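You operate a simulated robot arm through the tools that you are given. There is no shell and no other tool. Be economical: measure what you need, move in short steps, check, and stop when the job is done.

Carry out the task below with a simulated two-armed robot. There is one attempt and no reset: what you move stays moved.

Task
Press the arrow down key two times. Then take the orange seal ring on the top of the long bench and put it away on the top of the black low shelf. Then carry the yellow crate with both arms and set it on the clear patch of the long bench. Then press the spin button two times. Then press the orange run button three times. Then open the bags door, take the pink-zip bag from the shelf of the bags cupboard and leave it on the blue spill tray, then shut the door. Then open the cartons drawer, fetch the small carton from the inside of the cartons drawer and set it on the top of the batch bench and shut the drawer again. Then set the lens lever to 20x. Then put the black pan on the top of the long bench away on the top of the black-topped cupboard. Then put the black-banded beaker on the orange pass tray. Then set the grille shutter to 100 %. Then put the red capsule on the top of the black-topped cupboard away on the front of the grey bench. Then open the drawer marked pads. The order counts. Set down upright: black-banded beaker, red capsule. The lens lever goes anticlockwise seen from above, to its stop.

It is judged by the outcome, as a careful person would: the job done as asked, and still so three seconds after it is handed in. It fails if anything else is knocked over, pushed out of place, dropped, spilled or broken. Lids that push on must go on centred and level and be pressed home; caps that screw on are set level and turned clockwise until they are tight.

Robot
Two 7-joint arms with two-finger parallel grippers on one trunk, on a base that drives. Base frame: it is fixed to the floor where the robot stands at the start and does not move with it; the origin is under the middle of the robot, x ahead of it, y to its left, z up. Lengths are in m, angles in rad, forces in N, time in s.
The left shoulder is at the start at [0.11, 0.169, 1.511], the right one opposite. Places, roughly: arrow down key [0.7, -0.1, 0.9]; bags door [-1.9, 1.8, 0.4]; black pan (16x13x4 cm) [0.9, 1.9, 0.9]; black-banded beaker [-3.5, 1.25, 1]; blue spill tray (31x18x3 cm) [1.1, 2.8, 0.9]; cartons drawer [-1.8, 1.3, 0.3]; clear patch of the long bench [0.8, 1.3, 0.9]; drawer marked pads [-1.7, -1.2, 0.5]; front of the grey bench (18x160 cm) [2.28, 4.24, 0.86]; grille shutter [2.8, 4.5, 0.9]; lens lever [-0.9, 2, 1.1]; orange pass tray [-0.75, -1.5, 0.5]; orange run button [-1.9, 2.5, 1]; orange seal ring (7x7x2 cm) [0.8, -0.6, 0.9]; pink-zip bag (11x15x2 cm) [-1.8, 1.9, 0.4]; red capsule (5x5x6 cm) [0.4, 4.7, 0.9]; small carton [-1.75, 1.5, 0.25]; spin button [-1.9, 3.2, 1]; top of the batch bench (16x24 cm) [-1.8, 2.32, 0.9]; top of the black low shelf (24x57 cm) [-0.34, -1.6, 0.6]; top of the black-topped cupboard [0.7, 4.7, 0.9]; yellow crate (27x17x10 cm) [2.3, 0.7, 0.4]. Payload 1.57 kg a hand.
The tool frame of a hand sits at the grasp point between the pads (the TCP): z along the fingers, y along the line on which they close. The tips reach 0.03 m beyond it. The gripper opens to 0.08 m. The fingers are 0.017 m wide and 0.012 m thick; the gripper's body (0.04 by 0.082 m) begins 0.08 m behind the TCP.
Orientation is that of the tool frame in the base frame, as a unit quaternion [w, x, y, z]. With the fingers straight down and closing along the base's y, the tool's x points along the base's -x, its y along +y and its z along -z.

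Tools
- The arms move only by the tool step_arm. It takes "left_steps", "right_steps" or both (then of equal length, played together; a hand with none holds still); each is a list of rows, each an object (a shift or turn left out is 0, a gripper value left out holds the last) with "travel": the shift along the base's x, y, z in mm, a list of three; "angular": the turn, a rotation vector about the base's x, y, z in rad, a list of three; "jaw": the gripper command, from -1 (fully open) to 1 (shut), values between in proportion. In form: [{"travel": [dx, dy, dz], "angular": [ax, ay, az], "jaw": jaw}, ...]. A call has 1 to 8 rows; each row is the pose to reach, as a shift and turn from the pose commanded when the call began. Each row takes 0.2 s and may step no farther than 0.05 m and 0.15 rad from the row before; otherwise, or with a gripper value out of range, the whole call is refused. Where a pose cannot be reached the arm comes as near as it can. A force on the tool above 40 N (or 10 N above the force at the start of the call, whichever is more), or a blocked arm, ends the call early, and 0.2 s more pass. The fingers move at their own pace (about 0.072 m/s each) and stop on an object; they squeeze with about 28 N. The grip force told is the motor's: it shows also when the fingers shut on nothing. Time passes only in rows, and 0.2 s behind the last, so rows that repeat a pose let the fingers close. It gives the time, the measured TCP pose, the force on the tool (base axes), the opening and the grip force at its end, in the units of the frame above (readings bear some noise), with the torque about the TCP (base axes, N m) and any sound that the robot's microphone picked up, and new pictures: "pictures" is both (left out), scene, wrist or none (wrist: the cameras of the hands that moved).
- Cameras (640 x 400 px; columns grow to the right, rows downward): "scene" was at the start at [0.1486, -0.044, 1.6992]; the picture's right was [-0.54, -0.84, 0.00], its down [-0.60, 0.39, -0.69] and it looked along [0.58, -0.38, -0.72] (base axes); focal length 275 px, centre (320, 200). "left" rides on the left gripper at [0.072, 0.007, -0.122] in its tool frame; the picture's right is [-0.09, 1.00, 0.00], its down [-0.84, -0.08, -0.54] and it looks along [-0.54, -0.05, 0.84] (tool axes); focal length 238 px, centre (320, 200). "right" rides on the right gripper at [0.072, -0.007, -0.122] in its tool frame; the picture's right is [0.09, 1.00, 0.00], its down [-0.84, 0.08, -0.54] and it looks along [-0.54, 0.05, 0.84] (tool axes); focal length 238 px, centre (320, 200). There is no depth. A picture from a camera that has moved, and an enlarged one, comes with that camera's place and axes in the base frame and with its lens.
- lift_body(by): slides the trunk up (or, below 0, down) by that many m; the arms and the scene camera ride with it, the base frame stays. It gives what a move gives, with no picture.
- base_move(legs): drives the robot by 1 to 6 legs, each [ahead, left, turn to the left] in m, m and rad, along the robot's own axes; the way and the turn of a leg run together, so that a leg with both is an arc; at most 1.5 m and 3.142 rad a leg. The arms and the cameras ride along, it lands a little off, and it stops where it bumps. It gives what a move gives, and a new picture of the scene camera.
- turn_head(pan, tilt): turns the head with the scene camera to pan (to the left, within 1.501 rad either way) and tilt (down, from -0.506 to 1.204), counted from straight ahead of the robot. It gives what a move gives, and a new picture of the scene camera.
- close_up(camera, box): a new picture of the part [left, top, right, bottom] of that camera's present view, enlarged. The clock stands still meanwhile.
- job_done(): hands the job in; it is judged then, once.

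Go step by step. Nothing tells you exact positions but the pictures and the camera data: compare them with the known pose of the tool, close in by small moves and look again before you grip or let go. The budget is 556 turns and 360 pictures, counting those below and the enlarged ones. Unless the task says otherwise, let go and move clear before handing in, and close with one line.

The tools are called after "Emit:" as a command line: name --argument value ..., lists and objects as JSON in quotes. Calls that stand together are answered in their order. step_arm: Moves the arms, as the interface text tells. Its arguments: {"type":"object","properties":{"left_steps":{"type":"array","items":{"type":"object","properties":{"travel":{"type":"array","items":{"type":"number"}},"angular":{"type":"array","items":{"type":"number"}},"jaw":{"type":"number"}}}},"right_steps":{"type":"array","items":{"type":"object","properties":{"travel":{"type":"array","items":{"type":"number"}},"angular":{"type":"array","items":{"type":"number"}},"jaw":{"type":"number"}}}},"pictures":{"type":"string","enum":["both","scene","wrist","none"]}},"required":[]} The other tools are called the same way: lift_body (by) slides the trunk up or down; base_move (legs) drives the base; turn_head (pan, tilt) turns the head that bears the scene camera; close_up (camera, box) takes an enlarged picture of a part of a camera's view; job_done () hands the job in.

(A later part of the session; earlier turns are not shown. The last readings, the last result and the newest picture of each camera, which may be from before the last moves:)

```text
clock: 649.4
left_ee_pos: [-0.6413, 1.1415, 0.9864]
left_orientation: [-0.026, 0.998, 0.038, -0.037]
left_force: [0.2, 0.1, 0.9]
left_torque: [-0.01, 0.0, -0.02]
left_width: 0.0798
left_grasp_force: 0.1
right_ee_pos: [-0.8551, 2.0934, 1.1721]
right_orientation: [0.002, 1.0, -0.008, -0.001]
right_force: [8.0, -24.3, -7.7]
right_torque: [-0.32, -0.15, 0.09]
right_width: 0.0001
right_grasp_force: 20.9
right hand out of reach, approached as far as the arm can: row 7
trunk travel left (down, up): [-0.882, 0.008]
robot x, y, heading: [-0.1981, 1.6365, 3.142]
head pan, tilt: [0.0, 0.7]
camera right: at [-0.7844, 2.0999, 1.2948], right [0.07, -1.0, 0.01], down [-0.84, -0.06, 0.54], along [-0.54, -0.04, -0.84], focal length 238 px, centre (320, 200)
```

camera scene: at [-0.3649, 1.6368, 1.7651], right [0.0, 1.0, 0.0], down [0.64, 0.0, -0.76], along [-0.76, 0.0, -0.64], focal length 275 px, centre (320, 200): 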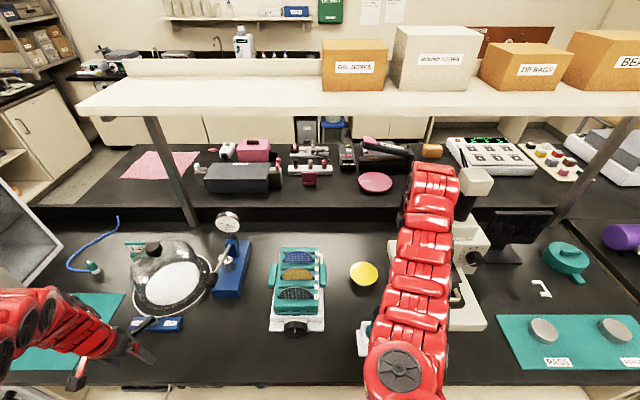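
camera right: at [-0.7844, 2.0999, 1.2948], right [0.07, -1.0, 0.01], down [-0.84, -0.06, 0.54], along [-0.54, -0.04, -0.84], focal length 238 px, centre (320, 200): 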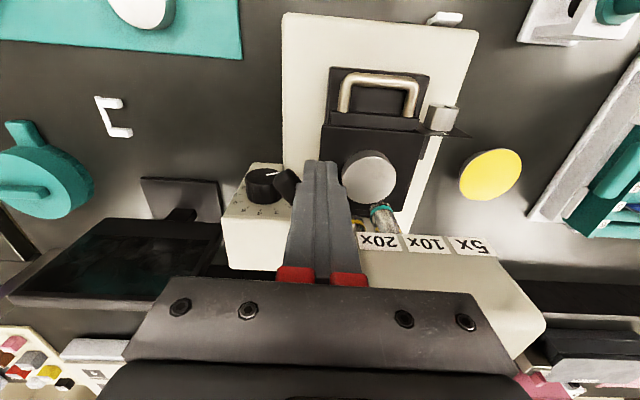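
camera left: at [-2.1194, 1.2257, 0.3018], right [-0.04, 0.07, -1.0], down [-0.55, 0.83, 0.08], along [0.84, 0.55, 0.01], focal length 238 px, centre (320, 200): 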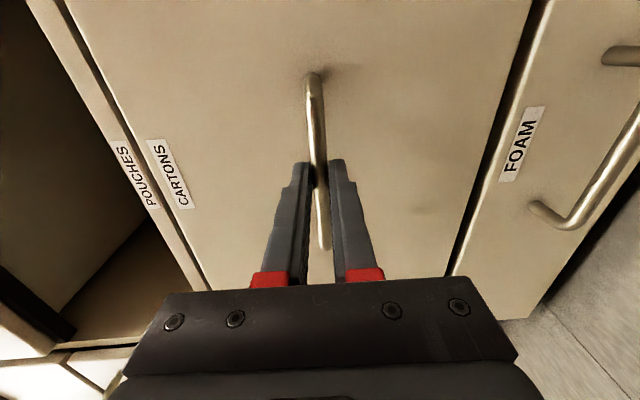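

Firm resistance (24 N) at the predicted end: the stop. I back the finger off and check.

Emit:
step_arm --right_steps '[{"travel": [2, -20, 0]}, {"travel": [10, -30, 25]}, {"travel": [50, -30, 45]}, {"travel": [95, -30, 50]}]' --pictures "both"

Emit:
close_up --camera "right" --box '[180, 80, 500, 280]'

```text
clock: 650.4
left_ee_pos: [-0.6429, 1.1447, 0.9879]
left_orientation: [-0.024, 0.998, 0.037, -0.036]
left_force: [-0.2, -0.1, 0.0]
left_torque: [-0.01, 0.02, -0.02]
left_width: 0.0798
left_grasp_force: 0.1
right_ee_pos: [-0.7704, 2.0715, 1.2209]
right_orientation: [0.002, 1.0, -0.009, -0.001]
right_force: [0.7, 0.0, 0.1]
right_torque: [-0.02, 0.04, -0.03]
right_width: 0.0
right_grasp_force: 21.2
right hand out of reach, approached as far as the arm can: row 4
trunk travel left (down, up): [-0.882, 0.008]
robot x, y, heading: [-0.2007, 1.6374, 3.139]
head pan, tilt: [0.0, 0.7]
camera scene: at [-0.363, 1.6374, 1.7653], right [0.0, 1.0, 0.0], down [0.64, 0.0, -0.77], along [-0.77, 0.0, -0.64], focal length 275 px, centre (320, 200)
camera right: at [-0.6991, 2.0763, 1.3433], right [0.07, -1.0, 0.0], down [-0.84, -0.06, 0.54], along [-0.54, -0.04, -0.84], focal length 238 px, centre (320, 200)
```

scene: 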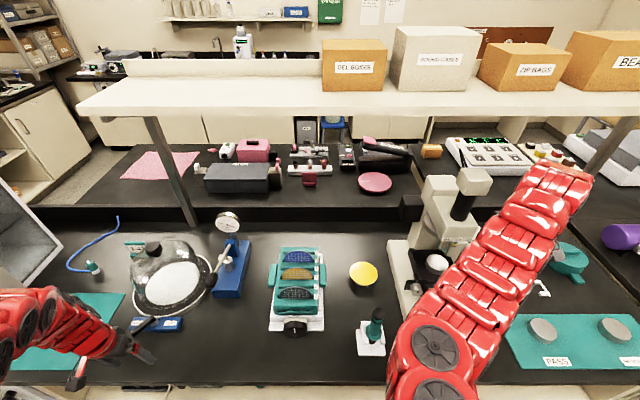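
right: 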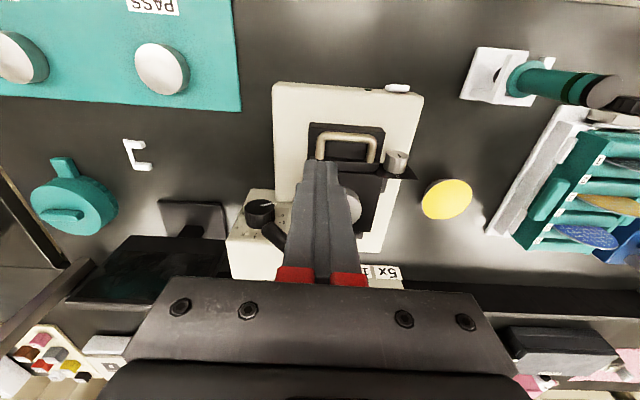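

```text
2.00 times, centred on (340, 180) of right
camera zoom: at [-0.6991, 2.0763, 1.3433], right [0.07, -1.0, 0.0], down [-0.84, -0.06, 0.54], along [-0.54, -0.04, -0.84], focal length 477 px, centre (280, 240)
```

zoom: 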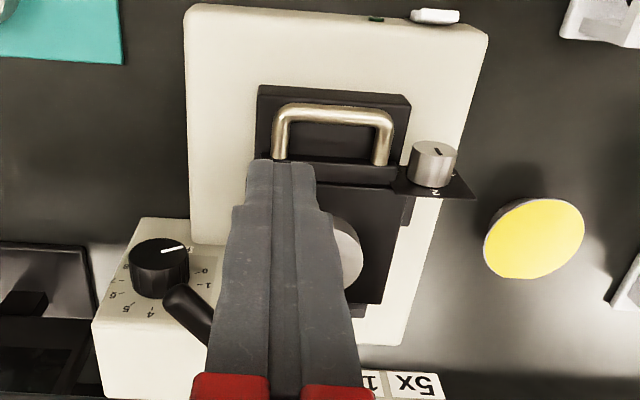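

The lever stands at 20x. Next the black pan on the long bench: I back off and turn right around to face it.

Emit:
base_move --legs '[[-0.25, 0, 0], [0, 0, -1.571], [0, 0, -1.571]]'

Emit:
turn_head --pan 0.2 --tilt 0.75

Emit:
close_up --camera "scene" --box '[220, 100, 420, 225]'

```text
clock: 659.8
left_ee_pos: [0.4844, 2.1366, 0.9874]
left_orientation: [0.037, -0.044, 0.998, -0.025]
left_force: [-0.5, -0.1, -0.4]
left_torque: [0.01, 0.0, -0.01]
left_width: 0.0804
left_grasp_force: 0.0
right_ee_pos: [0.6241, 1.213, 1.2209]
right_orientation: [0.001, 0.003, 1.0, 0.002]
right_force: [0.6, 0.0, 0.7]
right_torque: [0.02, -0.01, -0.01]
right_width: 0.0
right_grasp_force: 21.3
trunk travel left (down, up): [-0.882, 0.008]
robot x, y, heading: [0.045, 1.638, 0.013]
head pan, tilt: [0.0, 0.7]
camera scene: at [0.2128, 1.6394, 1.7652], right [0.01, -1.0, 0.0], down [-0.64, -0.01, -0.76], along [0.76, 0.01, -0.64], focal length 275 px, centre (320, 200)
```

scene: 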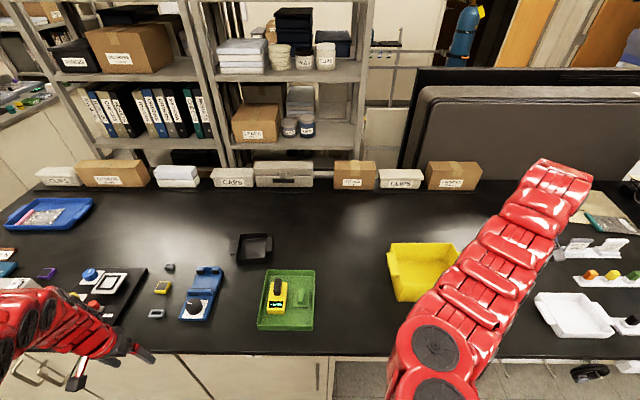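

```text
clock: 660.6
left_ee_pos: [0.4849, 2.1352, 0.988]
left_orientation: [0.037, -0.044, 0.998, -0.025]
left_force: [-0.1, -0.6, -0.7]
left_torque: [0.01, -0.01, 0.0]
left_width: 0.0801
left_grasp_force: 0.2
right_ee_pos: [0.6254, 1.2125, 1.221]
right_orientation: [0.001, 0.003, 1.0, 0.002]
right_force: [-0.4, 0.2, -0.6]
right_torque: [-0.01, 0.02, 0.01]
right_width: 0.0002
right_grasp_force: 21.3
trunk travel left (down, up): [-0.882, 0.008]
robot x, y, heading: [0.0428, 1.6364, 0.01]
head pan, tilt: [0.201, 0.75]
camera scene: at [0.209, 1.6555, 1.7609], right [0.21, -0.98, 0.0], down [-0.67, -0.14, -0.73], along [0.71, 0.15, -0.68], focal length 275 px, centre (320, 200)
```

scene: 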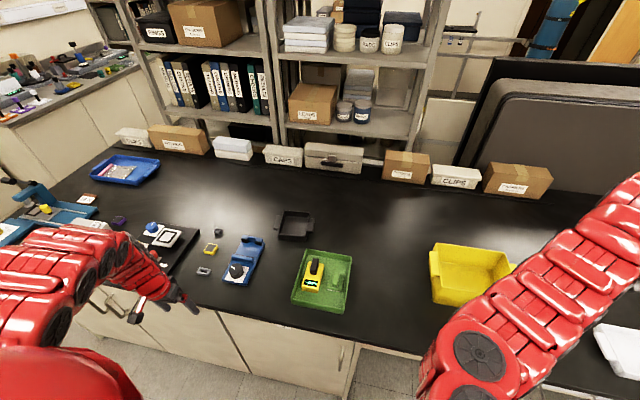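

```text
3.20 times, centred on (320, 162) of scene
camera zoom: at [0.209, 1.6555, 1.7609], right [0.21, -0.98, 0.0], down [-0.67, -0.14, -0.73], along [0.71, 0.15, -0.68], focal length 879 px, centre (320, 320)
```

zoom: 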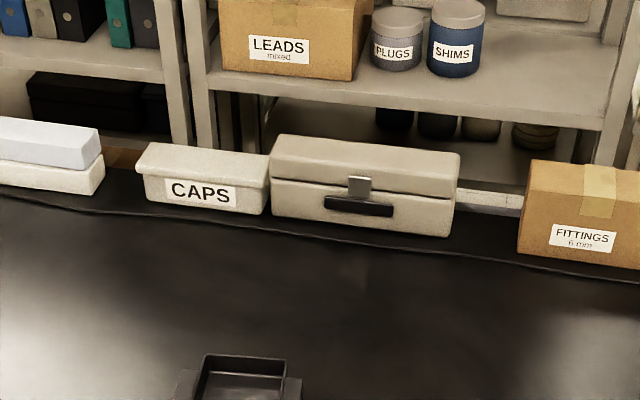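

Emit:
close_up --camera "scene" --box '[235, 180, 365, 270]'

```text
4.44 times, centred on (300, 225) of scene
camera zoom: at [0.209, 1.6555, 1.7609], right [0.21, -0.98, 0.0], down [-0.67, -0.14, -0.73], along [0.71, 0.15, -0.68], focal length 1221 px, centre (409, 89)
```

zoom: 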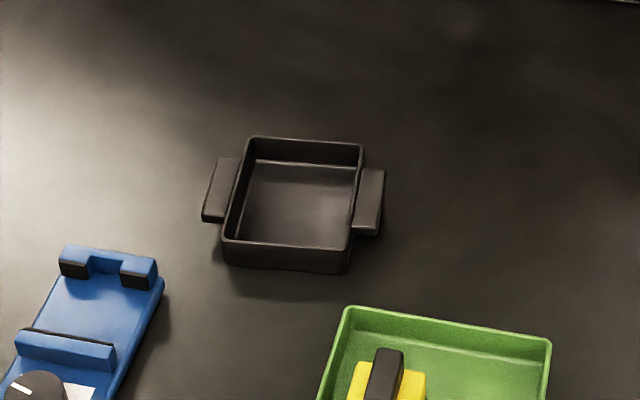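

The pan has side tabs; I'll pinch its near wall (x 0.835, y 1.90) with the left hand, fingers closing along x. I yaw the left hand by −90° while bringing it inward.

Emit:
step_arm --left_steps '[{"travel": [5, -15, 3], "angular": [0, 0, -0.14], "jaw": -0.2}, {"travel": [10, -30, 6], "angular": [0, 0, -0.28]}, {"travel": [15, -45, 9], "angular": [0, 0, -0.42]}, {"travel": [20, -60, 12], "angular": [0, 0, -0.56]}, {"travel": [25, -75, 15], "angular": [0, 0, -0.7]}, {"travel": [30, -90, 18], "angular": [0, 0, -0.84]}]' --pictures "none"

Emit:
step_arm --left_steps '[{"travel": [10, -15, 3], "angular": [0, 0, -0.14]}, {"travel": [20, -30, 6], "angular": [0, 0, -0.28]}, {"travel": [30, -45, 9], "angular": [0, 0, -0.42]}, {"travel": [40, -60, 12], "angular": [0, 0, -0.56]}, {"travel": [50, -75, 15], "angular": [0, 0, -0.68]}, {"travel": [60, -90, 18], "angular": [0, 0, -0.73]}]' --pictures "wrist"

```text
clock: 662.0
left_ee_pos: [0.5305, 2.0568, 0.9871]
left_orientation: [0.024, 0.368, 0.929, -0.038]
left_force: [0.7, 0.1, -0.1]
left_torque: [-0.02, 0.05, 0.01]
left_width: 0.0479
left_grasp_force: 0.0
left hand out of reach, approached as far as the arm can: row 1, 2, 3, 4, 5, 6
right_ee_pos: [0.6249, 1.2123, 1.2202]
right_orientation: [0.001, 0.004, 1.0, 0.001]
right_force: [0.1, 0.4, -0.2]
right_torque: [0.01, -0.01, -0.01]
right_width: 0.0001
right_grasp_force: 21.5
trunk travel left (down, up): [-0.882, 0.008]
robot x, y, heading: [0.0423, 1.6367, 0.011]
head pan, tilt: [0.201, 0.75]
```

```text
clock: 663.4
left_ee_pos: [0.5882, 1.9664, 1.0059]
left_orientation: [0.007, 0.675, 0.736, -0.045]
left_force: [0.7, 0.3, 0.1]
left_torque: [0.02, 0.02, -0.04]
left_width: 0.048
left_grasp_force: 0.1
right_ee_pos: [0.6242, 1.2117, 1.2197]
right_orientation: [0.001, 0.004, 1.0, 0.002]
right_force: [-0.2, -0.5, 0.0]
right_torque: [0.02, 0.0, 0.01]
right_width: 0.0
right_grasp_force: 21.5
trunk travel left (down, up): [-0.882, 0.008]
robot x, y, heading: [0.0444, 1.6371, 0.013]
head pan, tilt: [0.201, 0.75]
camera left: at [0.5961, 2.0482, 1.1212], right [1.0, -0.01, -0.05], down [0.02, -0.8, 0.6], along [-0.04, -0.6, -0.8], focal length 238 px, centre (320, 200)
```

left: 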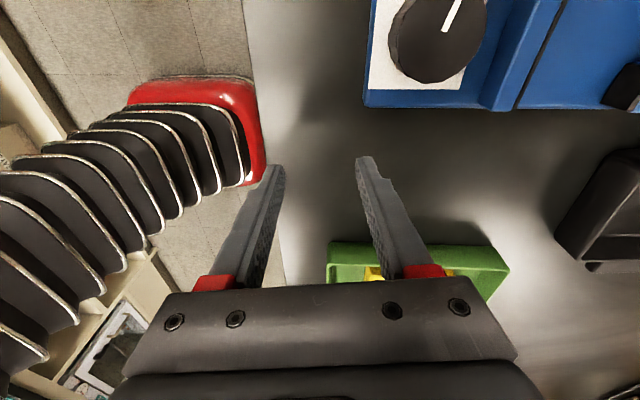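

Emit:
step_arm --left_steps '[{"travel": [10, -10, 20], "angular": [0.038, -0.025, -0.045]}, {"travel": [20, -25, 40], "angular": [0.076, -0.05, -0.09]}, {"travel": [20, -35, 50], "angular": [0.076, -0.05, -0.09]}]' --pictures "none"

Emit:
base_move --legs '[[0.13, 0, -0.012]]'

Emit:
step_arm --left_steps '[{"travel": [35, -10, 0]}, {"travel": [70, -20, 0]}, {"travel": [85, -25, 0]}]' --pictures "both"

```text
clock: 664.2
left_ee_pos: [0.6349, 1.9416, 1.0366]
left_orientation: [-0.002, 0.708, 0.706, -0.001]
left_force: [0.1, 0.5, -0.6]
left_torque: [-0.01, -0.02, 0.01]
left_width: 0.0482
left_grasp_force: 0.1
left hand out of reach, approached as far as the arm can: row 1, 2, 3
right_ee_pos: [0.6236, 1.2132, 1.221]
right_orientation: [0.001, 0.004, 1.0, 0.003]
right_force: [0.3, -0.4, -0.9]
right_torque: [-0.01, 0.01, 0.03]
right_width: 0.0002
right_grasp_force: 21.5
trunk travel left (down, up): [-0.882, 0.008]
robot x, y, heading: [0.0454, 1.6362, 0.008]
head pan, tilt: [0.201, 0.75]
```

```text
clock: 665.4
left_ee_pos: [0.7674, 1.9347, 1.0367]
left_orientation: [0.0, 0.712, 0.702, 0.001]
left_force: [-0.1, 0.6, 0.0]
left_torque: [0.01, 0.04, 0.0]
left_width: 0.0476
left_grasp_force: 0.0
right_ee_pos: [0.7459, 1.2058, 1.2215]
right_orientation: [0.001, 0.01, 1.0, 0.002]
right_force: [-0.7, 0.6, -0.7]
right_torque: [-0.01, -0.01, -0.02]
right_width: 0.0001
right_grasp_force: 21.3
trunk travel left (down, up): [-0.882, 0.008]
robot x, y, heading: [0.1785, 1.6402, 0.001]
head pan, tilt: [0.201, 0.75]
camera scene: at [0.3363, 1.6545, 1.7612], right [0.2, -0.98, 0.0], down [-0.67, -0.14, -0.73], along [0.72, 0.14, -0.68], focal length 275 px, centre (320, 200)
```

scene: 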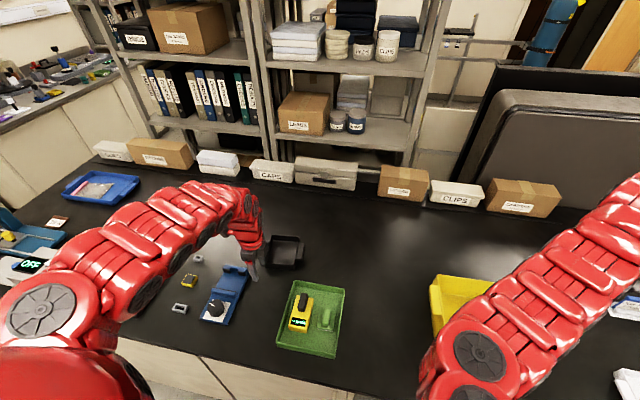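

```text
clock: 666.2
left_ee_pos: [0.853, 1.9117, 1.0377]
left_orientation: [-0.002, 0.711, 0.703, 0.0]
left_force: [-1.1, 0.4, -0.4]
left_torque: [0.0, 0.01, -0.01]
left_width: 0.0481
left_grasp_force: 0.0
right_ee_pos: [0.7486, 1.2057, 1.2193]
right_orientation: [0.001, 0.01, 1.0, 0.002]
right_force: [0.5, 0.2, 0.6]
right_torque: [0.0, 0.03, 0.02]
right_width: 0.0
right_grasp_force: 21.7
trunk travel left (down, up): [-0.882, 0.008]
robot x, y, heading: [0.1784, 1.6396, 0.003]
head pan, tilt: [0.201, 0.75]
camera scene: at [0.3396, 1.6541, 1.7608], right [0.2, -0.98, 0.0], down [-0.67, -0.14, -0.73], along [0.72, 0.15, -0.68], focal length 275 px, centre (320, 200)
camera left: at [0.8618, 1.9837, 1.1581], right [0.99, -0.1, 0.0], down [-0.09, -0.84, 0.54], along [-0.06, -0.54, -0.84], focal length 238 px, centre (320, 200)
```

scene: 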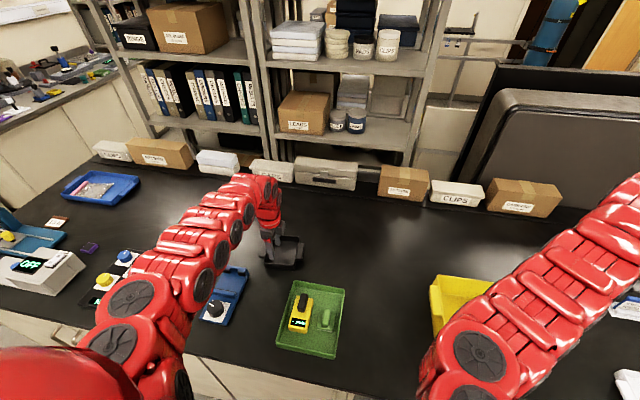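
left: 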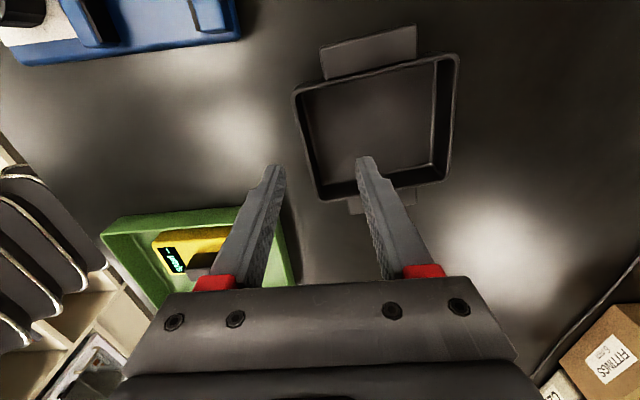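

The near wall is at x 0.842. I align, descend astride it and pinch.

Emit:
step_arm --left_steps '[{"travel": [-11, 1, -20]}, {"travel": [-11, 1, -50]}, {"travel": [-11, 1, -68]}, {"travel": [-11, 1, -74]}]' --pictures "wrist"

```text
clock: 667.2
left_ee_pos: [0.8425, 1.9111, 0.9634]
left_orientation: [-0.001, 0.712, 0.702, 0.0]
left_force: [-0.9, -0.3, 0.3]
left_torque: [0.04, 0.0, -0.01]
left_width: 0.0479
left_grasp_force: 0.0
right_ee_pos: [0.7491, 1.2055, 1.2207]
right_orientation: [0.0, 0.011, 1.0, 0.002]
right_force: [0.1, -0.5, -0.2]
right_torque: [0.0, -0.02, 0.03]
right_width: 0.0
right_grasp_force: 21.5
trunk travel left (down, up): [-0.882, 0.008]
robot x, y, heading: [0.1794, 1.637, 0.002]
head pan, tilt: [0.201, 0.75]
camera left: at [0.8509, 1.984, 1.0851], right [0.99, -0.11, 0.0], down [-0.09, -0.84, 0.54], along [-0.06, -0.54, -0.84], focal length 238 px, centre (320, 200)
```

left: 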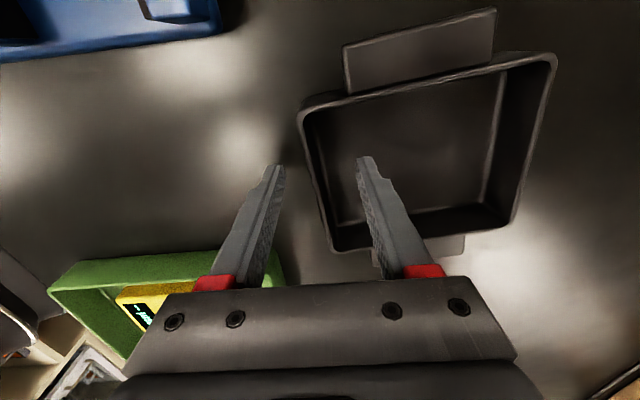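

Emit:
step_arm --left_steps '[{"jaw": 0.4}, {"jaw": 1}, {"jaw": 1}, {"jaw": 1}]' --pictures "none"

Emit:
step_arm --left_steps '[{"travel": [0, 0, 15]}, {"travel": [0, 0, 40]}, {"travel": [0, 0, 75]}, {"travel": [0, 0, 110]}]' --pictures "both"

```text
clock: 668.2
left_ee_pos: [0.8413, 1.9112, 0.964]
left_orientation: [-0.002, 0.712, 0.702, 0.0]
left_force: [0.0, -0.1, -0.3]
left_torque: [0.09, -0.04, -0.04]
left_width: 0.0033
left_grasp_force: 24.5
right_ee_pos: [0.748, 1.2054, 1.2213]
right_orientation: [0.0, 0.011, 1.0, 0.002]
right_force: [-0.1, -1.1, 0.3]
right_torque: [-0.02, -0.02, 0.01]
right_width: 0.0
right_grasp_force: 21.4
trunk travel left (down, up): [-0.882, 0.008]
robot x, y, heading: [0.1728, 1.6419, -0.006]
head pan, tilt: [0.201, 0.75]
```

```text
clock: 669.2
left_ee_pos: [0.8414, 1.9109, 1.0714]
left_orientation: [-0.002, 0.712, 0.702, 0.001]
left_force: [0.1, -0.6, -1.6]
left_torque: [0.04, 0.05, 0.03]
left_width: 0.0036
left_grasp_force: 24.6
right_ee_pos: [0.7478, 1.206, 1.2211]
right_orientation: [0.001, 0.01, 1.0, 0.002]
right_force: [0.1, 0.0, 0.3]
right_torque: [0.02, -0.01, -0.01]
right_width: 0.0
right_grasp_force: 21.4
trunk travel left (down, up): [-0.882, 0.008]
robot x, y, heading: [0.1788, 1.6391, -0.002]
head pan, tilt: [0.201, 0.75]
camera scene: at [0.3381, 1.6541, 1.761], right [0.2, -0.98, 0.0], down [-0.67, -0.14, -0.73], along [0.72, 0.15, -0.68], focal length 275 px, centre (320, 200)
camera left: at [0.8504, 1.9833, 1.1942], right [0.99, -0.11, 0.0], down [-0.09, -0.84, 0.54], along [-0.06, -0.54, -0.84], focal length 238 px, centre (320, 200)
```

scene: 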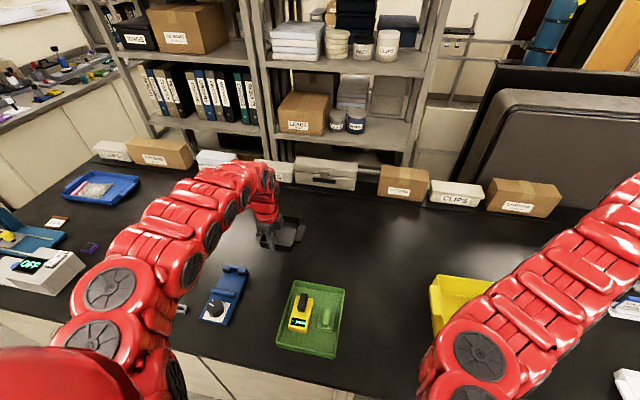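
left: 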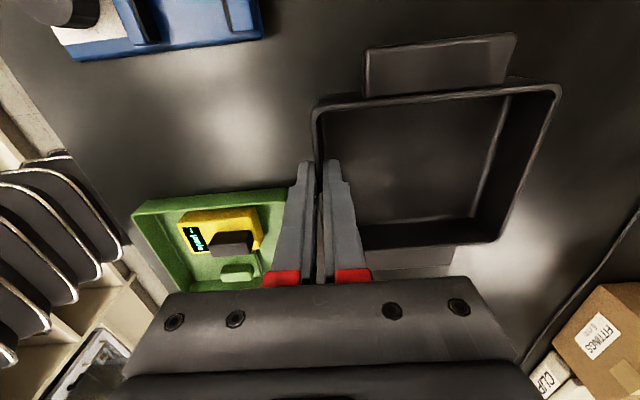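

Pan lifted, level. I raise it a little more, back off, and carry it along the aisle to the black-topped cupboard.

Emit:
step_arm --left_steps '[{"travel": [-10, 0, 20]}, {"travel": [-20, 0, 40]}, {"travel": [-25, 0, 55]}]' --pictures "none"

Emit:
base_move --legs '[[-0.38, 0, 0], [0, 1.1, 0], [0, 0.95, 0], [0.25, 0, 0], [0, 0, 1.571]]'

Emit:
turn_head --pan -0.3 --tilt 0.7

```text
clock: 670.0
left_ee_pos: [0.8167, 1.91, 1.1282]
left_orientation: [-0.001, 0.712, 0.702, 0.0]
left_force: [-0.1, 0.3, -1.2]
left_torque: [0.06, 0.08, 0.01]
left_width: 0.0033
left_grasp_force: 24.9
right_ee_pos: [0.7483, 1.2063, 1.2202]
right_orientation: [0.002, 0.011, 1.0, 0.001]
right_force: [-1.1, 0.0, -0.2]
right_torque: [-0.03, -0.02, -0.03]
right_width: 0.0
right_grasp_force: 21.3
trunk travel left (down, up): [-0.882, 0.008]
robot x, y, heading: [0.1732, 1.6384, -0.003]
head pan, tilt: [0.201, 0.75]
```

```text
clock: 687.5
left_ee_pos: [-0.2277, 4.3261, 1.127]
left_orientation: [-0.001, 0.011, 1.0, -0.001]
left_force: [0.1, 0.2, -0.8]
left_torque: [-0.05, -0.01, 0.03]
left_width: 0.0031
left_grasp_force: 24.2
right_ee_pos: [0.4778, 4.2521, 1.2202]
right_orientation: [0.0, -0.697, 0.717, 0.002]
right_force: [0.1, -0.8, 0.1]
right_torque: [0.0, 0.0, -0.03]
right_width: 0.0
right_grasp_force: 21.9
trunk travel left (down, up): [-0.882, 0.008]
robot x, y, heading: [0.0405, 3.6847, 1.569]
head pan, tilt: [0.201, 0.75]
camera scene: at [0.0267, 3.8445, 1.7609], right [0.98, 0.19, 0.0], down [0.13, -0.67, -0.73], along [-0.14, 0.72, -0.68], focal length 275 px, centre (320, 200)
```

scene: 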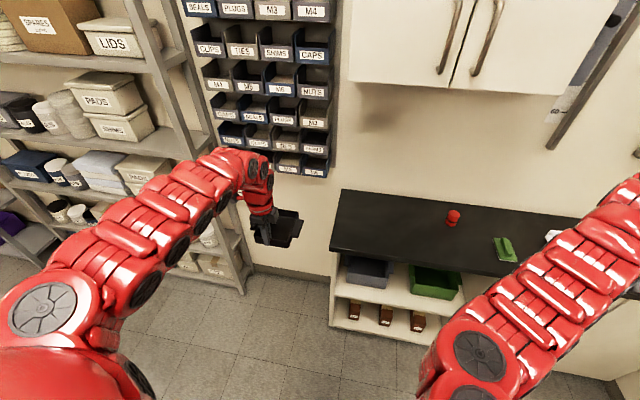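

```text
clock: 688.4
left_ee_pos: [-0.2268, 4.3248, 1.1273]
left_orientation: [-0.001, 0.011, 1.0, 0.001]
left_force: [0.8, 0.8, -1.4]
left_torque: [-0.06, 0.0, -0.01]
left_width: 0.0037
left_grasp_force: 25.0
right_ee_pos: [0.4764, 4.2516, 1.22]
right_orientation: [0.0, -0.697, 0.717, 0.001]
right_force: [-0.1, 0.2, -0.3]
right_torque: [0.01, -0.02, -0.02]
right_width: 0.0
right_grasp_force: 21.4
trunk travel left (down, up): [-0.882, 0.008]
robot x, y, heading: [0.0431, 3.687, 1.562]
head pan, tilt: [-0.3, 0.7]
camera scene: at [0.068, 3.8441, 1.7651], right [0.95, -0.3, 0.0], down [-0.19, -0.61, -0.76], along [0.23, 0.73, -0.64], focal length 275 px, centre (320, 200)
```

scene: 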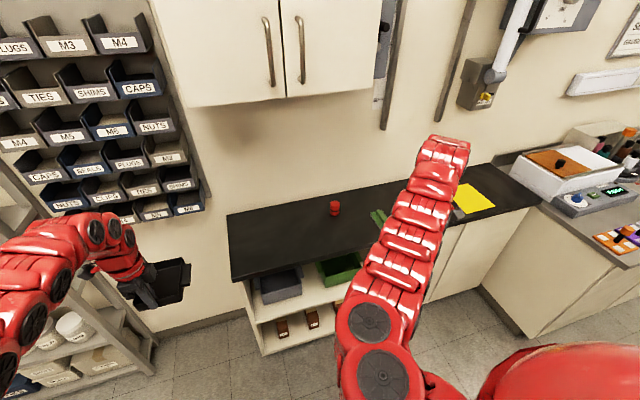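

The cupboard top spans x from -0.05; the red capsule is at [0.41, 4.71], so I'll set the pan at about [0.16, 4.66]. Driving there.

Emit:
base_move --legs '[[0, -0.39, 0.008], [0.26, 0, 0]]'

Emit:
turn_head --pan 0.25 --tilt 0.75

```text
clock: 692.3
left_ee_pos: [0.1587, 4.5816, 1.1283]
left_orientation: [0.0, 0.006, 1.0, 0.0]
left_force: [0.3, 0.7, -0.4]
left_torque: [-0.04, 0.03, 0.0]
left_width: 0.0037
left_grasp_force: 24.7
right_ee_pos: [0.8646, 4.5144, 1.2203]
right_orientation: [0.0, -0.7, 0.714, 0.002]
right_force: [-0.3, 0.4, 0.1]
right_torque: [0.05, 0.02, -0.01]
right_width: 0.0
right_grasp_force: 21.2
trunk travel left (down, up): [-0.882, 0.008]
robot x, y, heading: [0.4297, 3.9426, 1.571]
head pan, tilt: [-0.3, 0.7]
camera scene: at [0.4587, 4.1027, 1.7654], right [0.96, -0.3, 0.0], down [-0.19, -0.61, -0.77], along [0.23, 0.73, -0.64], focal length 275 px, centre (320, 200)
```

scene: 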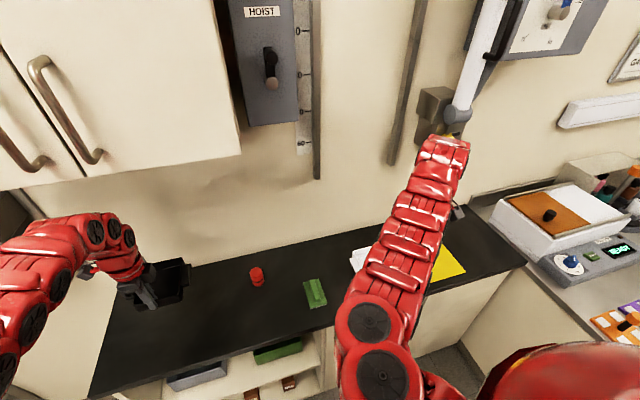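

```text
clock: 693.3
left_ee_pos: [0.1596, 4.5828, 1.1266]
left_orientation: [0.0, 0.007, 1.0, 0.0]
left_force: [-0.2, -0.4, -1.7]
left_torque: [-0.04, 0.03, -0.03]
left_width: 0.0034
left_grasp_force: 24.6
right_ee_pos: [0.8645, 4.5153, 1.2209]
right_orientation: [-0.001, -0.699, 0.715, 0.002]
right_force: [-1.2, 0.5, 0.3]
right_torque: [0.0, 0.0, 0.0]
right_width: 0.0001
right_grasp_force: 20.7
trunk travel left (down, up): [-0.882, 0.008]
robot x, y, heading: [0.4334, 3.9426, 1.573]
head pan, tilt: [0.25, 0.75]
camera scene: at [0.413, 4.1035, 1.7609], right [0.97, 0.25, 0.0], down [0.17, -0.66, -0.73], along [-0.18, 0.71, -0.68], focal length 275 px, centre (320, 200)
```

scene: 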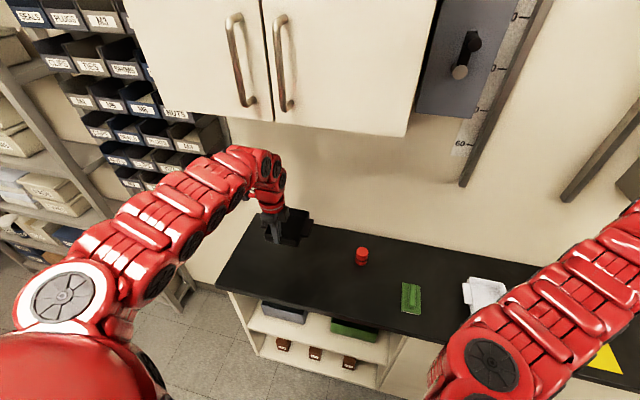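

Over the free part of the cupboard top. I lower the pan.

Emit:
step_arm --left_steps '[{"travel": [0, 0, -40]}, {"travel": [0, 0, -80]}, {"travel": [0, 0, -120]}, {"travel": [0, 0, -145]}, {"travel": [0, 0, -157]}, {"travel": [0, 0, -163]}]' --pictures "wrist"

```text
clock: 694.7
left_ee_pos: [0.1583, 4.5835, 0.9636]
left_orientation: [-0.001, 0.008, 1.0, -0.001]
left_force: [0.3, 0.2, -0.2]
left_torque: [-0.08, -0.01, -0.01]
left_width: 0.0035
left_grasp_force: 24.1
right_ee_pos: [0.8654, 4.5163, 1.2194]
right_orientation: [-0.001, -0.7, 0.714, 0.002]
right_force: [0.7, -0.1, 0.3]
right_torque: [0.03, 0.02, 0.03]
right_width: 0.0001
right_grasp_force: 22.0
trunk travel left (down, up): [-0.882, 0.008]
robot x, y, heading: [0.4324, 3.9442, 1.572]
head pan, tilt: [0.25, 0.75]
camera left: at [0.0889, 4.5925, 1.0863], right [0.11, 0.99, 0.0], down [0.84, -0.09, 0.54], along [0.54, -0.06, -0.84], focal length 238 px, centre (320, 200)
```

left: 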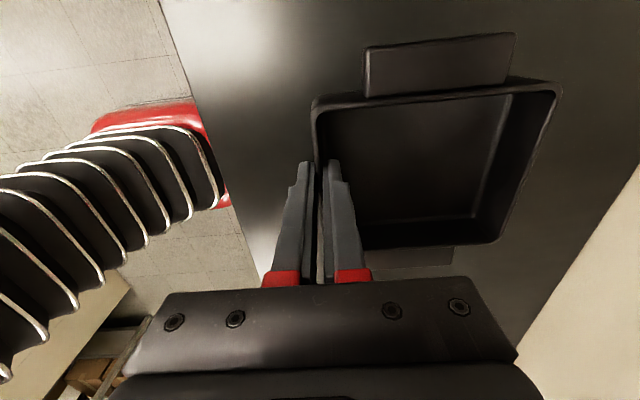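

Emit:
step_arm --left_steps '[{"travel": [0, 0, -4]}, {"travel": [0, 0, -8]}, {"travel": [0, 0, -12]}, {"travel": [0, 0, -16]}]' --pictures "none"

```text
clock: 695.7
left_ee_pos: [0.1597, 4.5835, 0.9484]
left_orientation: [-0.001, 0.007, 1.0, 0.0]
left_force: [0.4, -0.3, -1.0]
left_torque: [-0.08, -0.01, 0.02]
left_width: 0.0036
left_grasp_force: 24.4
right_ee_pos: [0.8653, 4.515, 1.2205]
right_orientation: [-0.001, -0.699, 0.715, 0.002]
right_force: [0.5, 0.2, -0.4]
right_torque: [0.0, 0.0, -0.01]
right_width: 0.0001
right_grasp_force: 21.1
trunk travel left (down, up): [-0.882, 0.008]
robot x, y, heading: [0.4335, 3.9433, 1.572]
head pan, tilt: [0.25, 0.75]
```

Emit:
step_arm --left_steps '[{"travel": [0, 0, -5]}, {"travel": [0, 0, -10]}, {"travel": [0, 0, -15]}, {"travel": [0, 0, -20]}, {"travel": [0, 0, -25]}]' --pictures "none"

```text
clock: 696.8
left_ee_pos: [0.1595, 4.5868, 0.9331]
left_orientation: [-0.004, 0.007, 1.0, 0.006]
left_force: [3.6, -11.3, 39.1]
left_torque: [-0.55, -0.48, -0.07]
left_width: 0.0033
left_grasp_force: 24.4
right_ee_pos: [0.8654, 4.5125, 1.2214]
right_orientation: [0.001, -0.701, 0.714, 0.003]
right_force: [0.3, 0.2, -0.4]
right_torque: [-0.02, -0.05, 0.02]
right_width: 0.0
right_grasp_force: 21.5
trunk travel left (down, up): [-0.882, 0.008]
robot x, y, heading: [0.433, 3.946, 1.572]
head pan, tilt: [0.25, 0.75]
stopped in row 5 (left hand): the force on the tool passed its limit at 50 N (the readings are from after the stop); the commanded pose is now the measured one
```

The pan is on the cupboard top (surface z about 0.89). I ease up slightly, open and lift straight out.

Emit:
step_arm --left_steps '[{"travel": [0, 0, 3]}, {"travel": [0, -1, 4], "jaw": 0.5}, {"travel": [0, -1, 4], "jaw": 0.2}, {"travel": [0, -1, 25], "jaw": 0.2}, {"travel": [0, -1, 65], "jaw": 0.2}, {"travel": [0, -1, 110], "jaw": 0.2}, {"travel": [0, -1, 155], "jaw": 0.2}]' --pictures "wrist"

```text
clock: 698.4
left_ee_pos: [0.1602, 4.5839, 1.0837]
left_orientation: [-0.002, 0.007, 1.0, 0.004]
left_force: [0.7, 0.5, 0.9]
left_torque: [-0.01, -0.01, 0.01]
left_width: 0.0321
left_grasp_force: 0.0
right_ee_pos: [0.8661, 4.5146, 1.2212]
right_orientation: [-0.002, -0.7, 0.714, 0.003]
right_force: [-0.1, 0.0, 0.3]
right_torque: [0.04, 0.01, 0.0]
right_width: 0.0
right_grasp_force: 21.4
trunk travel left (down, up): [-0.882, 0.008]
robot x, y, heading: [0.4312, 3.9463, 1.569]
head pan, tilt: [0.25, 0.75]
camera left: at [0.0899, 4.5922, 1.2068], right [0.11, 0.99, 0.01], down [0.84, -0.09, 0.54], along [0.54, -0.05, -0.84], focal length 238 px, centre (320, 200)
```

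left: 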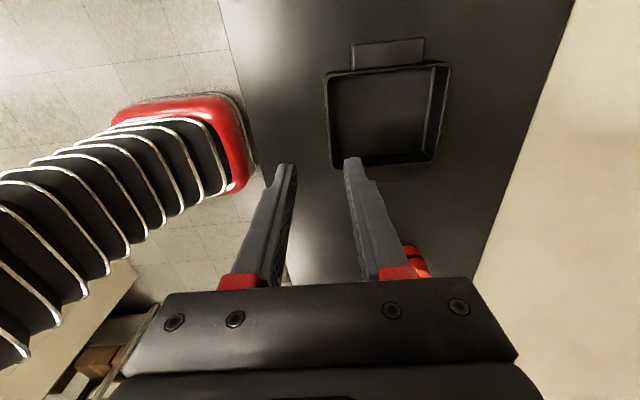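

The pan is put away. Next the black-banded beaker at the far west bench: I back off, turn to face -x and drive through the passage.

Emit:
base_move --legs '[[-0.15, 0, 0], [0, 0, 1.571], [0.3, -0.22, 0], [1.3, 0, 0], [1.25, 0, 0]]'

Emit:
turn_head --pan 0.7 --tilt 0.5

```text
clock: 717.8
left_ee_pos: [-3.0799, 3.7036, 1.0836]
left_orientation: [-0.004, -0.706, 0.709, 0.002]
left_force: [-0.1, 0.6, -0.3]
left_torque: [-0.01, -0.03, 0.03]
left_width: 0.032
left_grasp_force: 0.0
right_ee_pos: [-3.0164, 4.4087, 1.2209]
right_orientation: [0.002, 1.0, -0.006, -0.001]
right_force: [0.3, 0.0, 0.0]
right_torque: [-0.02, 0.03, 0.0]
right_width: 0.0
right_grasp_force: 21.2
trunk travel left (down, up): [-0.882, 0.008]
robot x, y, heading: [-2.4415, 3.9803, -3.141]
head pan, tilt: [0.25, 0.75]
camera scene: at [-2.6001, 3.9596, 1.761], right [-0.25, 0.97, 0.0], down [0.66, 0.17, -0.73], along [-0.71, -0.19, -0.68], focal length 275 px, centre (320, 200)
```

scene: 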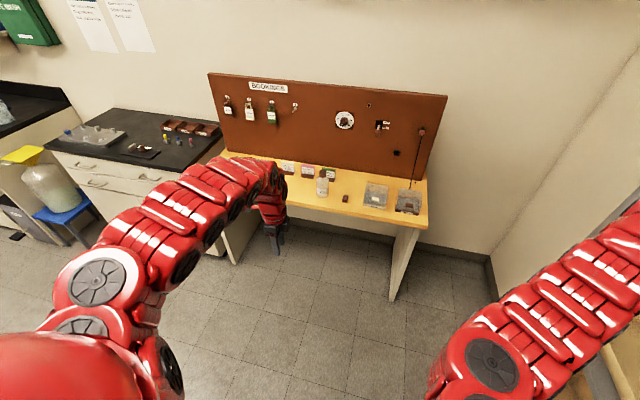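

```text
clock: 718.6
left_ee_pos: [-3.0811, 3.7028, 1.084]
left_orientation: [-0.002, -0.705, 0.709, 0.001]
left_force: [-1.0, -0.5, 0.0]
left_torque: [0.0, -0.01, -0.02]
left_width: 0.032
left_grasp_force: 0.1
right_ee_pos: [-3.0167, 4.4084, 1.2201]
right_orientation: [0.002, 1.0, -0.006, 0.0]
right_force: [-0.6, -0.2, 0.0]
right_torque: [-0.01, -0.02, 0.0]
right_width: 0.0
right_grasp_force: 21.4
trunk travel left (down, up): [-0.882, 0.008]
robot x, y, heading: [-2.4423, 3.9805, -3.131]
head pan, tilt: [0.7, 0.499]
camera scene: at [-2.5898, 3.9217, 1.7828], right [-0.65, 0.76, 0.0], down [0.36, 0.31, -0.88], along [-0.67, -0.57, -0.48], focal length 275 px, centre (320, 200)
```

scene: 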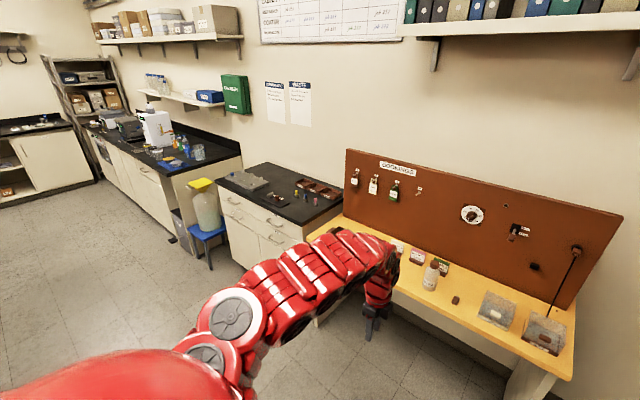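

I see the beaker bench with bottles further down. I sidestep left along the aisle to y about 1.4.

Emit:
base_move --legs '[[0, 1.35, -0.01], [0, 1.25, 0]]'

Emit:
turn_head --pan 0.0 --tilt 0.6

Emit:
close_up --camera "scene" --box '[200, 100, 440, 250]'

```text
clock: 731.4
left_ee_pos: [-3.0654, 1.0958, 1.0841]
left_orientation: [-0.004, -0.703, 0.712, 0.002]
left_force: [-0.7, -0.1, -0.5]
left_torque: [0.0, 0.01, 0.01]
left_width: 0.0318
left_grasp_force: 0.1
right_ee_pos: [-2.9978, 1.8011, 1.2194]
right_orientation: [0.002, 1.0, -0.01, -0.001]
right_force: [0.1, 0.4, 0.1]
right_torque: [0.01, -0.02, 0.01]
right_width: 0.0
right_grasp_force: 21.2
trunk travel left (down, up): [-0.882, 0.008]
robot x, y, heading: [-2.4257, 1.368, -3.142]
head pan, tilt: [0.7, 0.499]
camera scene: at [-2.5736, 1.3111, 1.7829], right [-0.64, 0.76, 0.0], down [0.37, 0.31, -0.88], along [-0.67, -0.57, -0.48], focal length 275 px, centre (320, 200)
```

scene: 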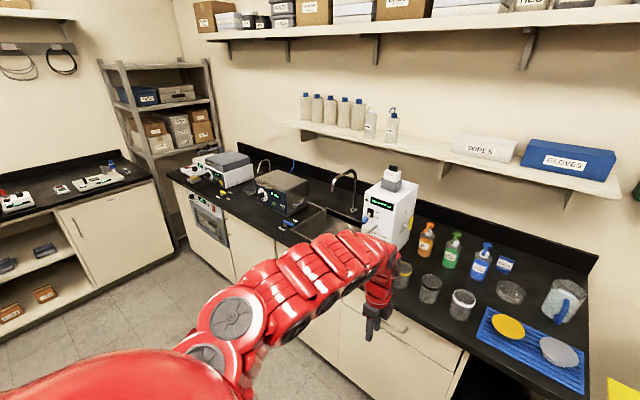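

```text
clock: 732.4
left_ee_pos: [-3.0665, 1.0953, 1.0848]
left_orientation: [-0.003, -0.703, 0.711, 0.002]
left_force: [-0.3, -0.6, -0.2]
left_torque: [0.0, 0.01, -0.04]
left_width: 0.032
left_grasp_force: 0.0
right_ee_pos: [-2.9961, 1.8011, 1.2211]
right_orientation: [0.002, 1.0, -0.01, -0.001]
right_force: [-0.3, 0.1, -0.1]
right_torque: [-0.04, -0.02, 0.0]
right_width: 0.0001
right_grasp_force: 21.6
trunk travel left (down, up): [-0.882, 0.008]
robot x, y, heading: [-2.4246, 1.3703, -3.142]
head pan, tilt: [0.0, 0.6]
camera scene: at [-2.5924, 1.3693, 1.7738], right [0.0, 1.0, 0.0], down [0.56, 0.0, -0.83], along [-0.83, 0.0, -0.56], focal length 275 px, centre (320, 200)
```

scene: 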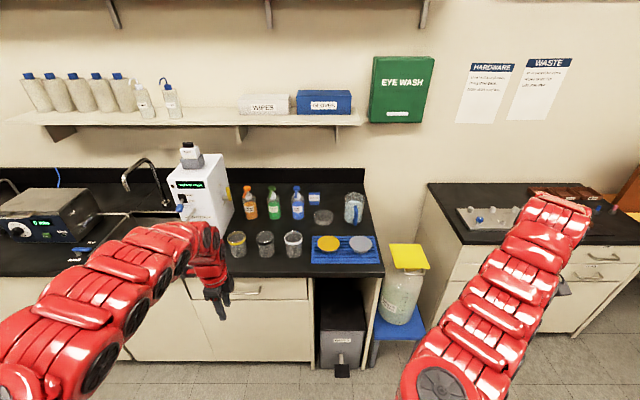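

```text
2.67 times, centred on (320, 175) of scene
camera zoom: at [-2.5924, 1.3693, 1.7738], right [0.0, 1.0, 0.0], down [0.56, 0.0, -0.83], along [-0.83, 0.0, -0.56], focal length 733 px, centre (320, 267)
```

zoom: 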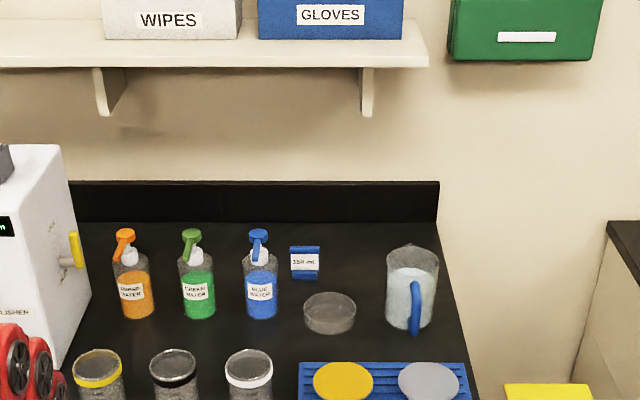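

Emit:
close_up --camera "scene" --box '[220, 220, 320, 270]'

```text
6.40 times, centred on (270, 245) of scene
camera zoom: at [-2.5924, 1.3693, 1.7738], right [0.0, 1.0, 0.0], down [0.56, 0.0, -0.83], along [-0.83, 0.0, -0.56], focal length 1758 px, centre (640, -88)
```

zoom: 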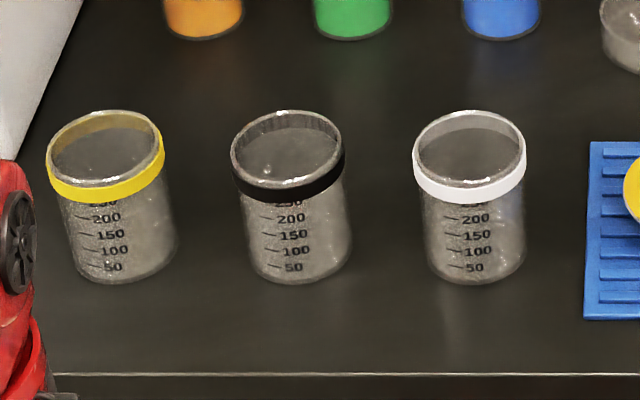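

The middle beaker has the black band: centre about [-3.45, 1.141], body 6.9 cm wide, rim z 1.005. I'll grip its body with the left hand pitched forward-down; first I yaw the left hand back by 90°.

Emit:
step_arm --left_steps '[{"travel": [10, 0, 0], "angular": [0, 0, 0.14], "jaw": -1}, {"travel": [20, 0, 0], "angular": [0, 0, 0.28]}, {"travel": [30, 0, 0], "angular": [0, 0, 0.42]}, {"travel": [40, 0, 0], "angular": [0, 0, 0.56]}, {"travel": [50, 0, 0], "angular": [0, 0, 0.7]}, {"travel": [60, 0, 0], "angular": [0, 0, 0.84]}]' --pictures "none"

Emit:
step_arm --left_steps '[{"travel": [0, 5, 0], "angular": [0, 0, 0.14]}, {"travel": [0, 10, 0], "angular": [0, 0, 0.28]}, {"travel": [0, 15, 0], "angular": [0, 0, 0.42]}, {"travel": [0, 20, 0], "angular": [0, 0, 0.56]}, {"travel": [0, 25, 0], "angular": [0, 0, 0.7]}, {"travel": [0, 30, 0], "angular": [0, 0, 0.725]}]' --pictures "none"

Emit:
step_arm --left_steps '[{"travel": [0, 0, 0], "angular": [0, 0.14, 0]}, {"travel": [0, 0, 0], "angular": [0, 0.28, 0]}, {"travel": [0, 0, 0], "angular": [0, 0.42, 0]}, {"travel": [0, 0, 0], "angular": [0, 0.56, 0]}, {"travel": [0, 0, 0], "angular": [0, 0.7, 0]}, {"travel": [0, 0, 0], "angular": [0, 0.84, 0]}, {"travel": [0, 0, 0], "angular": [0, 0.97, 0]}]' --pictures "both"

```text
clock: 733.8
left_ee_pos: [-3.0391, 1.088, 1.0708]
left_orientation: [0.002, 0.932, -0.362, 0.002]
left_force: [0.1, 0.2, 0.0]
left_torque: [-0.01, 0.02, 0.02]
left_width: 0.08
left_grasp_force: 0.0
left hand out of reach, approached as far as the arm can: row 3, 4, 5, 6
right_ee_pos: [-2.9978, 1.8015, 1.2211]
right_orientation: [0.001, 1.0, -0.009, 0.0]
right_force: [-0.2, 0.2, -0.6]
right_torque: [-0.03, 0.03, -0.02]
right_width: 0.0001
right_grasp_force: 21.8
trunk travel left (down, up): [-0.882, 0.008]
robot x, y, heading: [-2.4215, 1.3713, -3.141]
head pan, tilt: [0.0, 0.6]
```

```text
clock: 735.2
left_ee_pos: [-3.0413, 1.1185, 1.069]
left_orientation: [0.004, 1.0, -0.008, 0.003]
left_force: [-0.6, 1.3, 0.5]
left_torque: [-0.01, -0.04, -0.01]
left_width: 0.0803
left_grasp_force: 0.1
left hand out of reach, approached as far as the arm can: row 4, 5, 6
right_ee_pos: [-2.9968, 1.8011, 1.2206]
right_orientation: [0.002, 1.0, -0.009, -0.001]
right_force: [0.2, -0.2, -0.1]
right_torque: [0.01, 0.0, 0.0]
right_width: 0.0
right_grasp_force: 21.4
trunk travel left (down, up): [-0.882, 0.008]
robot x, y, heading: [-2.4263, 1.369, -3.14]
head pan, tilt: [0.0, 0.6]
```

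```text
clock: 736.8
left_ee_pos: [-3.1993, 1.0485, 1.0497]
left_orientation: [-0.014, 0.889, -0.013, -0.458]
left_force: [-0.8, 1.2, -1.1]
left_torque: [-0.02, 0.09, 0.08]
left_width: 0.0801
left_grasp_force: 0.1
left hand out of reach, approached as far as the arm can: row 1, 2, 3, 4, 5, 6, 7
right_ee_pos: [-2.9954, 1.7967, 1.2208]
right_orientation: [0.0, 1.0, -0.009, -0.002]
right_force: [0.2, -0.8, 0.4]
right_torque: [0.06, 0.05, -0.01]
right_width: 0.0001
right_grasp_force: 20.9
trunk travel left (down, up): [-0.882, 0.008]
robot x, y, heading: [-2.4239, 1.3664, 3.139]
head pan, tilt: [0.0, 0.6]
camera scene: at [-2.5912, 1.3624, 1.7735], right [0.0, 1.0, 0.0], down [0.56, 0.0, -0.83], along [-0.83, 0.0, -0.56], focal length 275 px, centre (320, 200)
camera left: at [-3.0579, 1.0377, 1.0618], right [-0.09, -0.99, 0.06], down [-0.04, 0.07, 1.0], along [-0.99, 0.09, -0.05], focal length 238 px, centre (320, 200)
```

scene: 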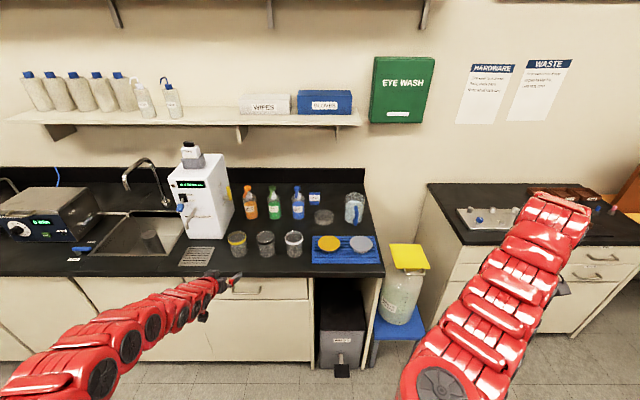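
left: 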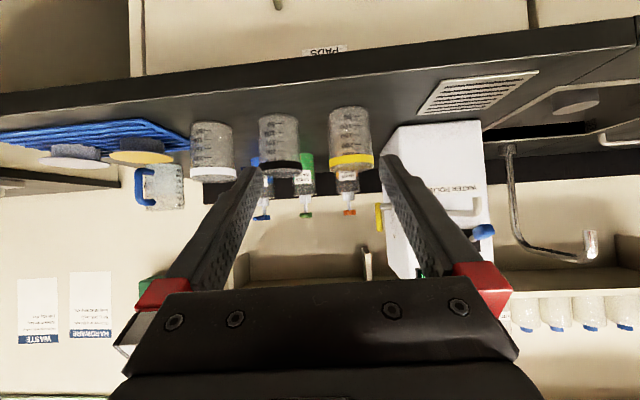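

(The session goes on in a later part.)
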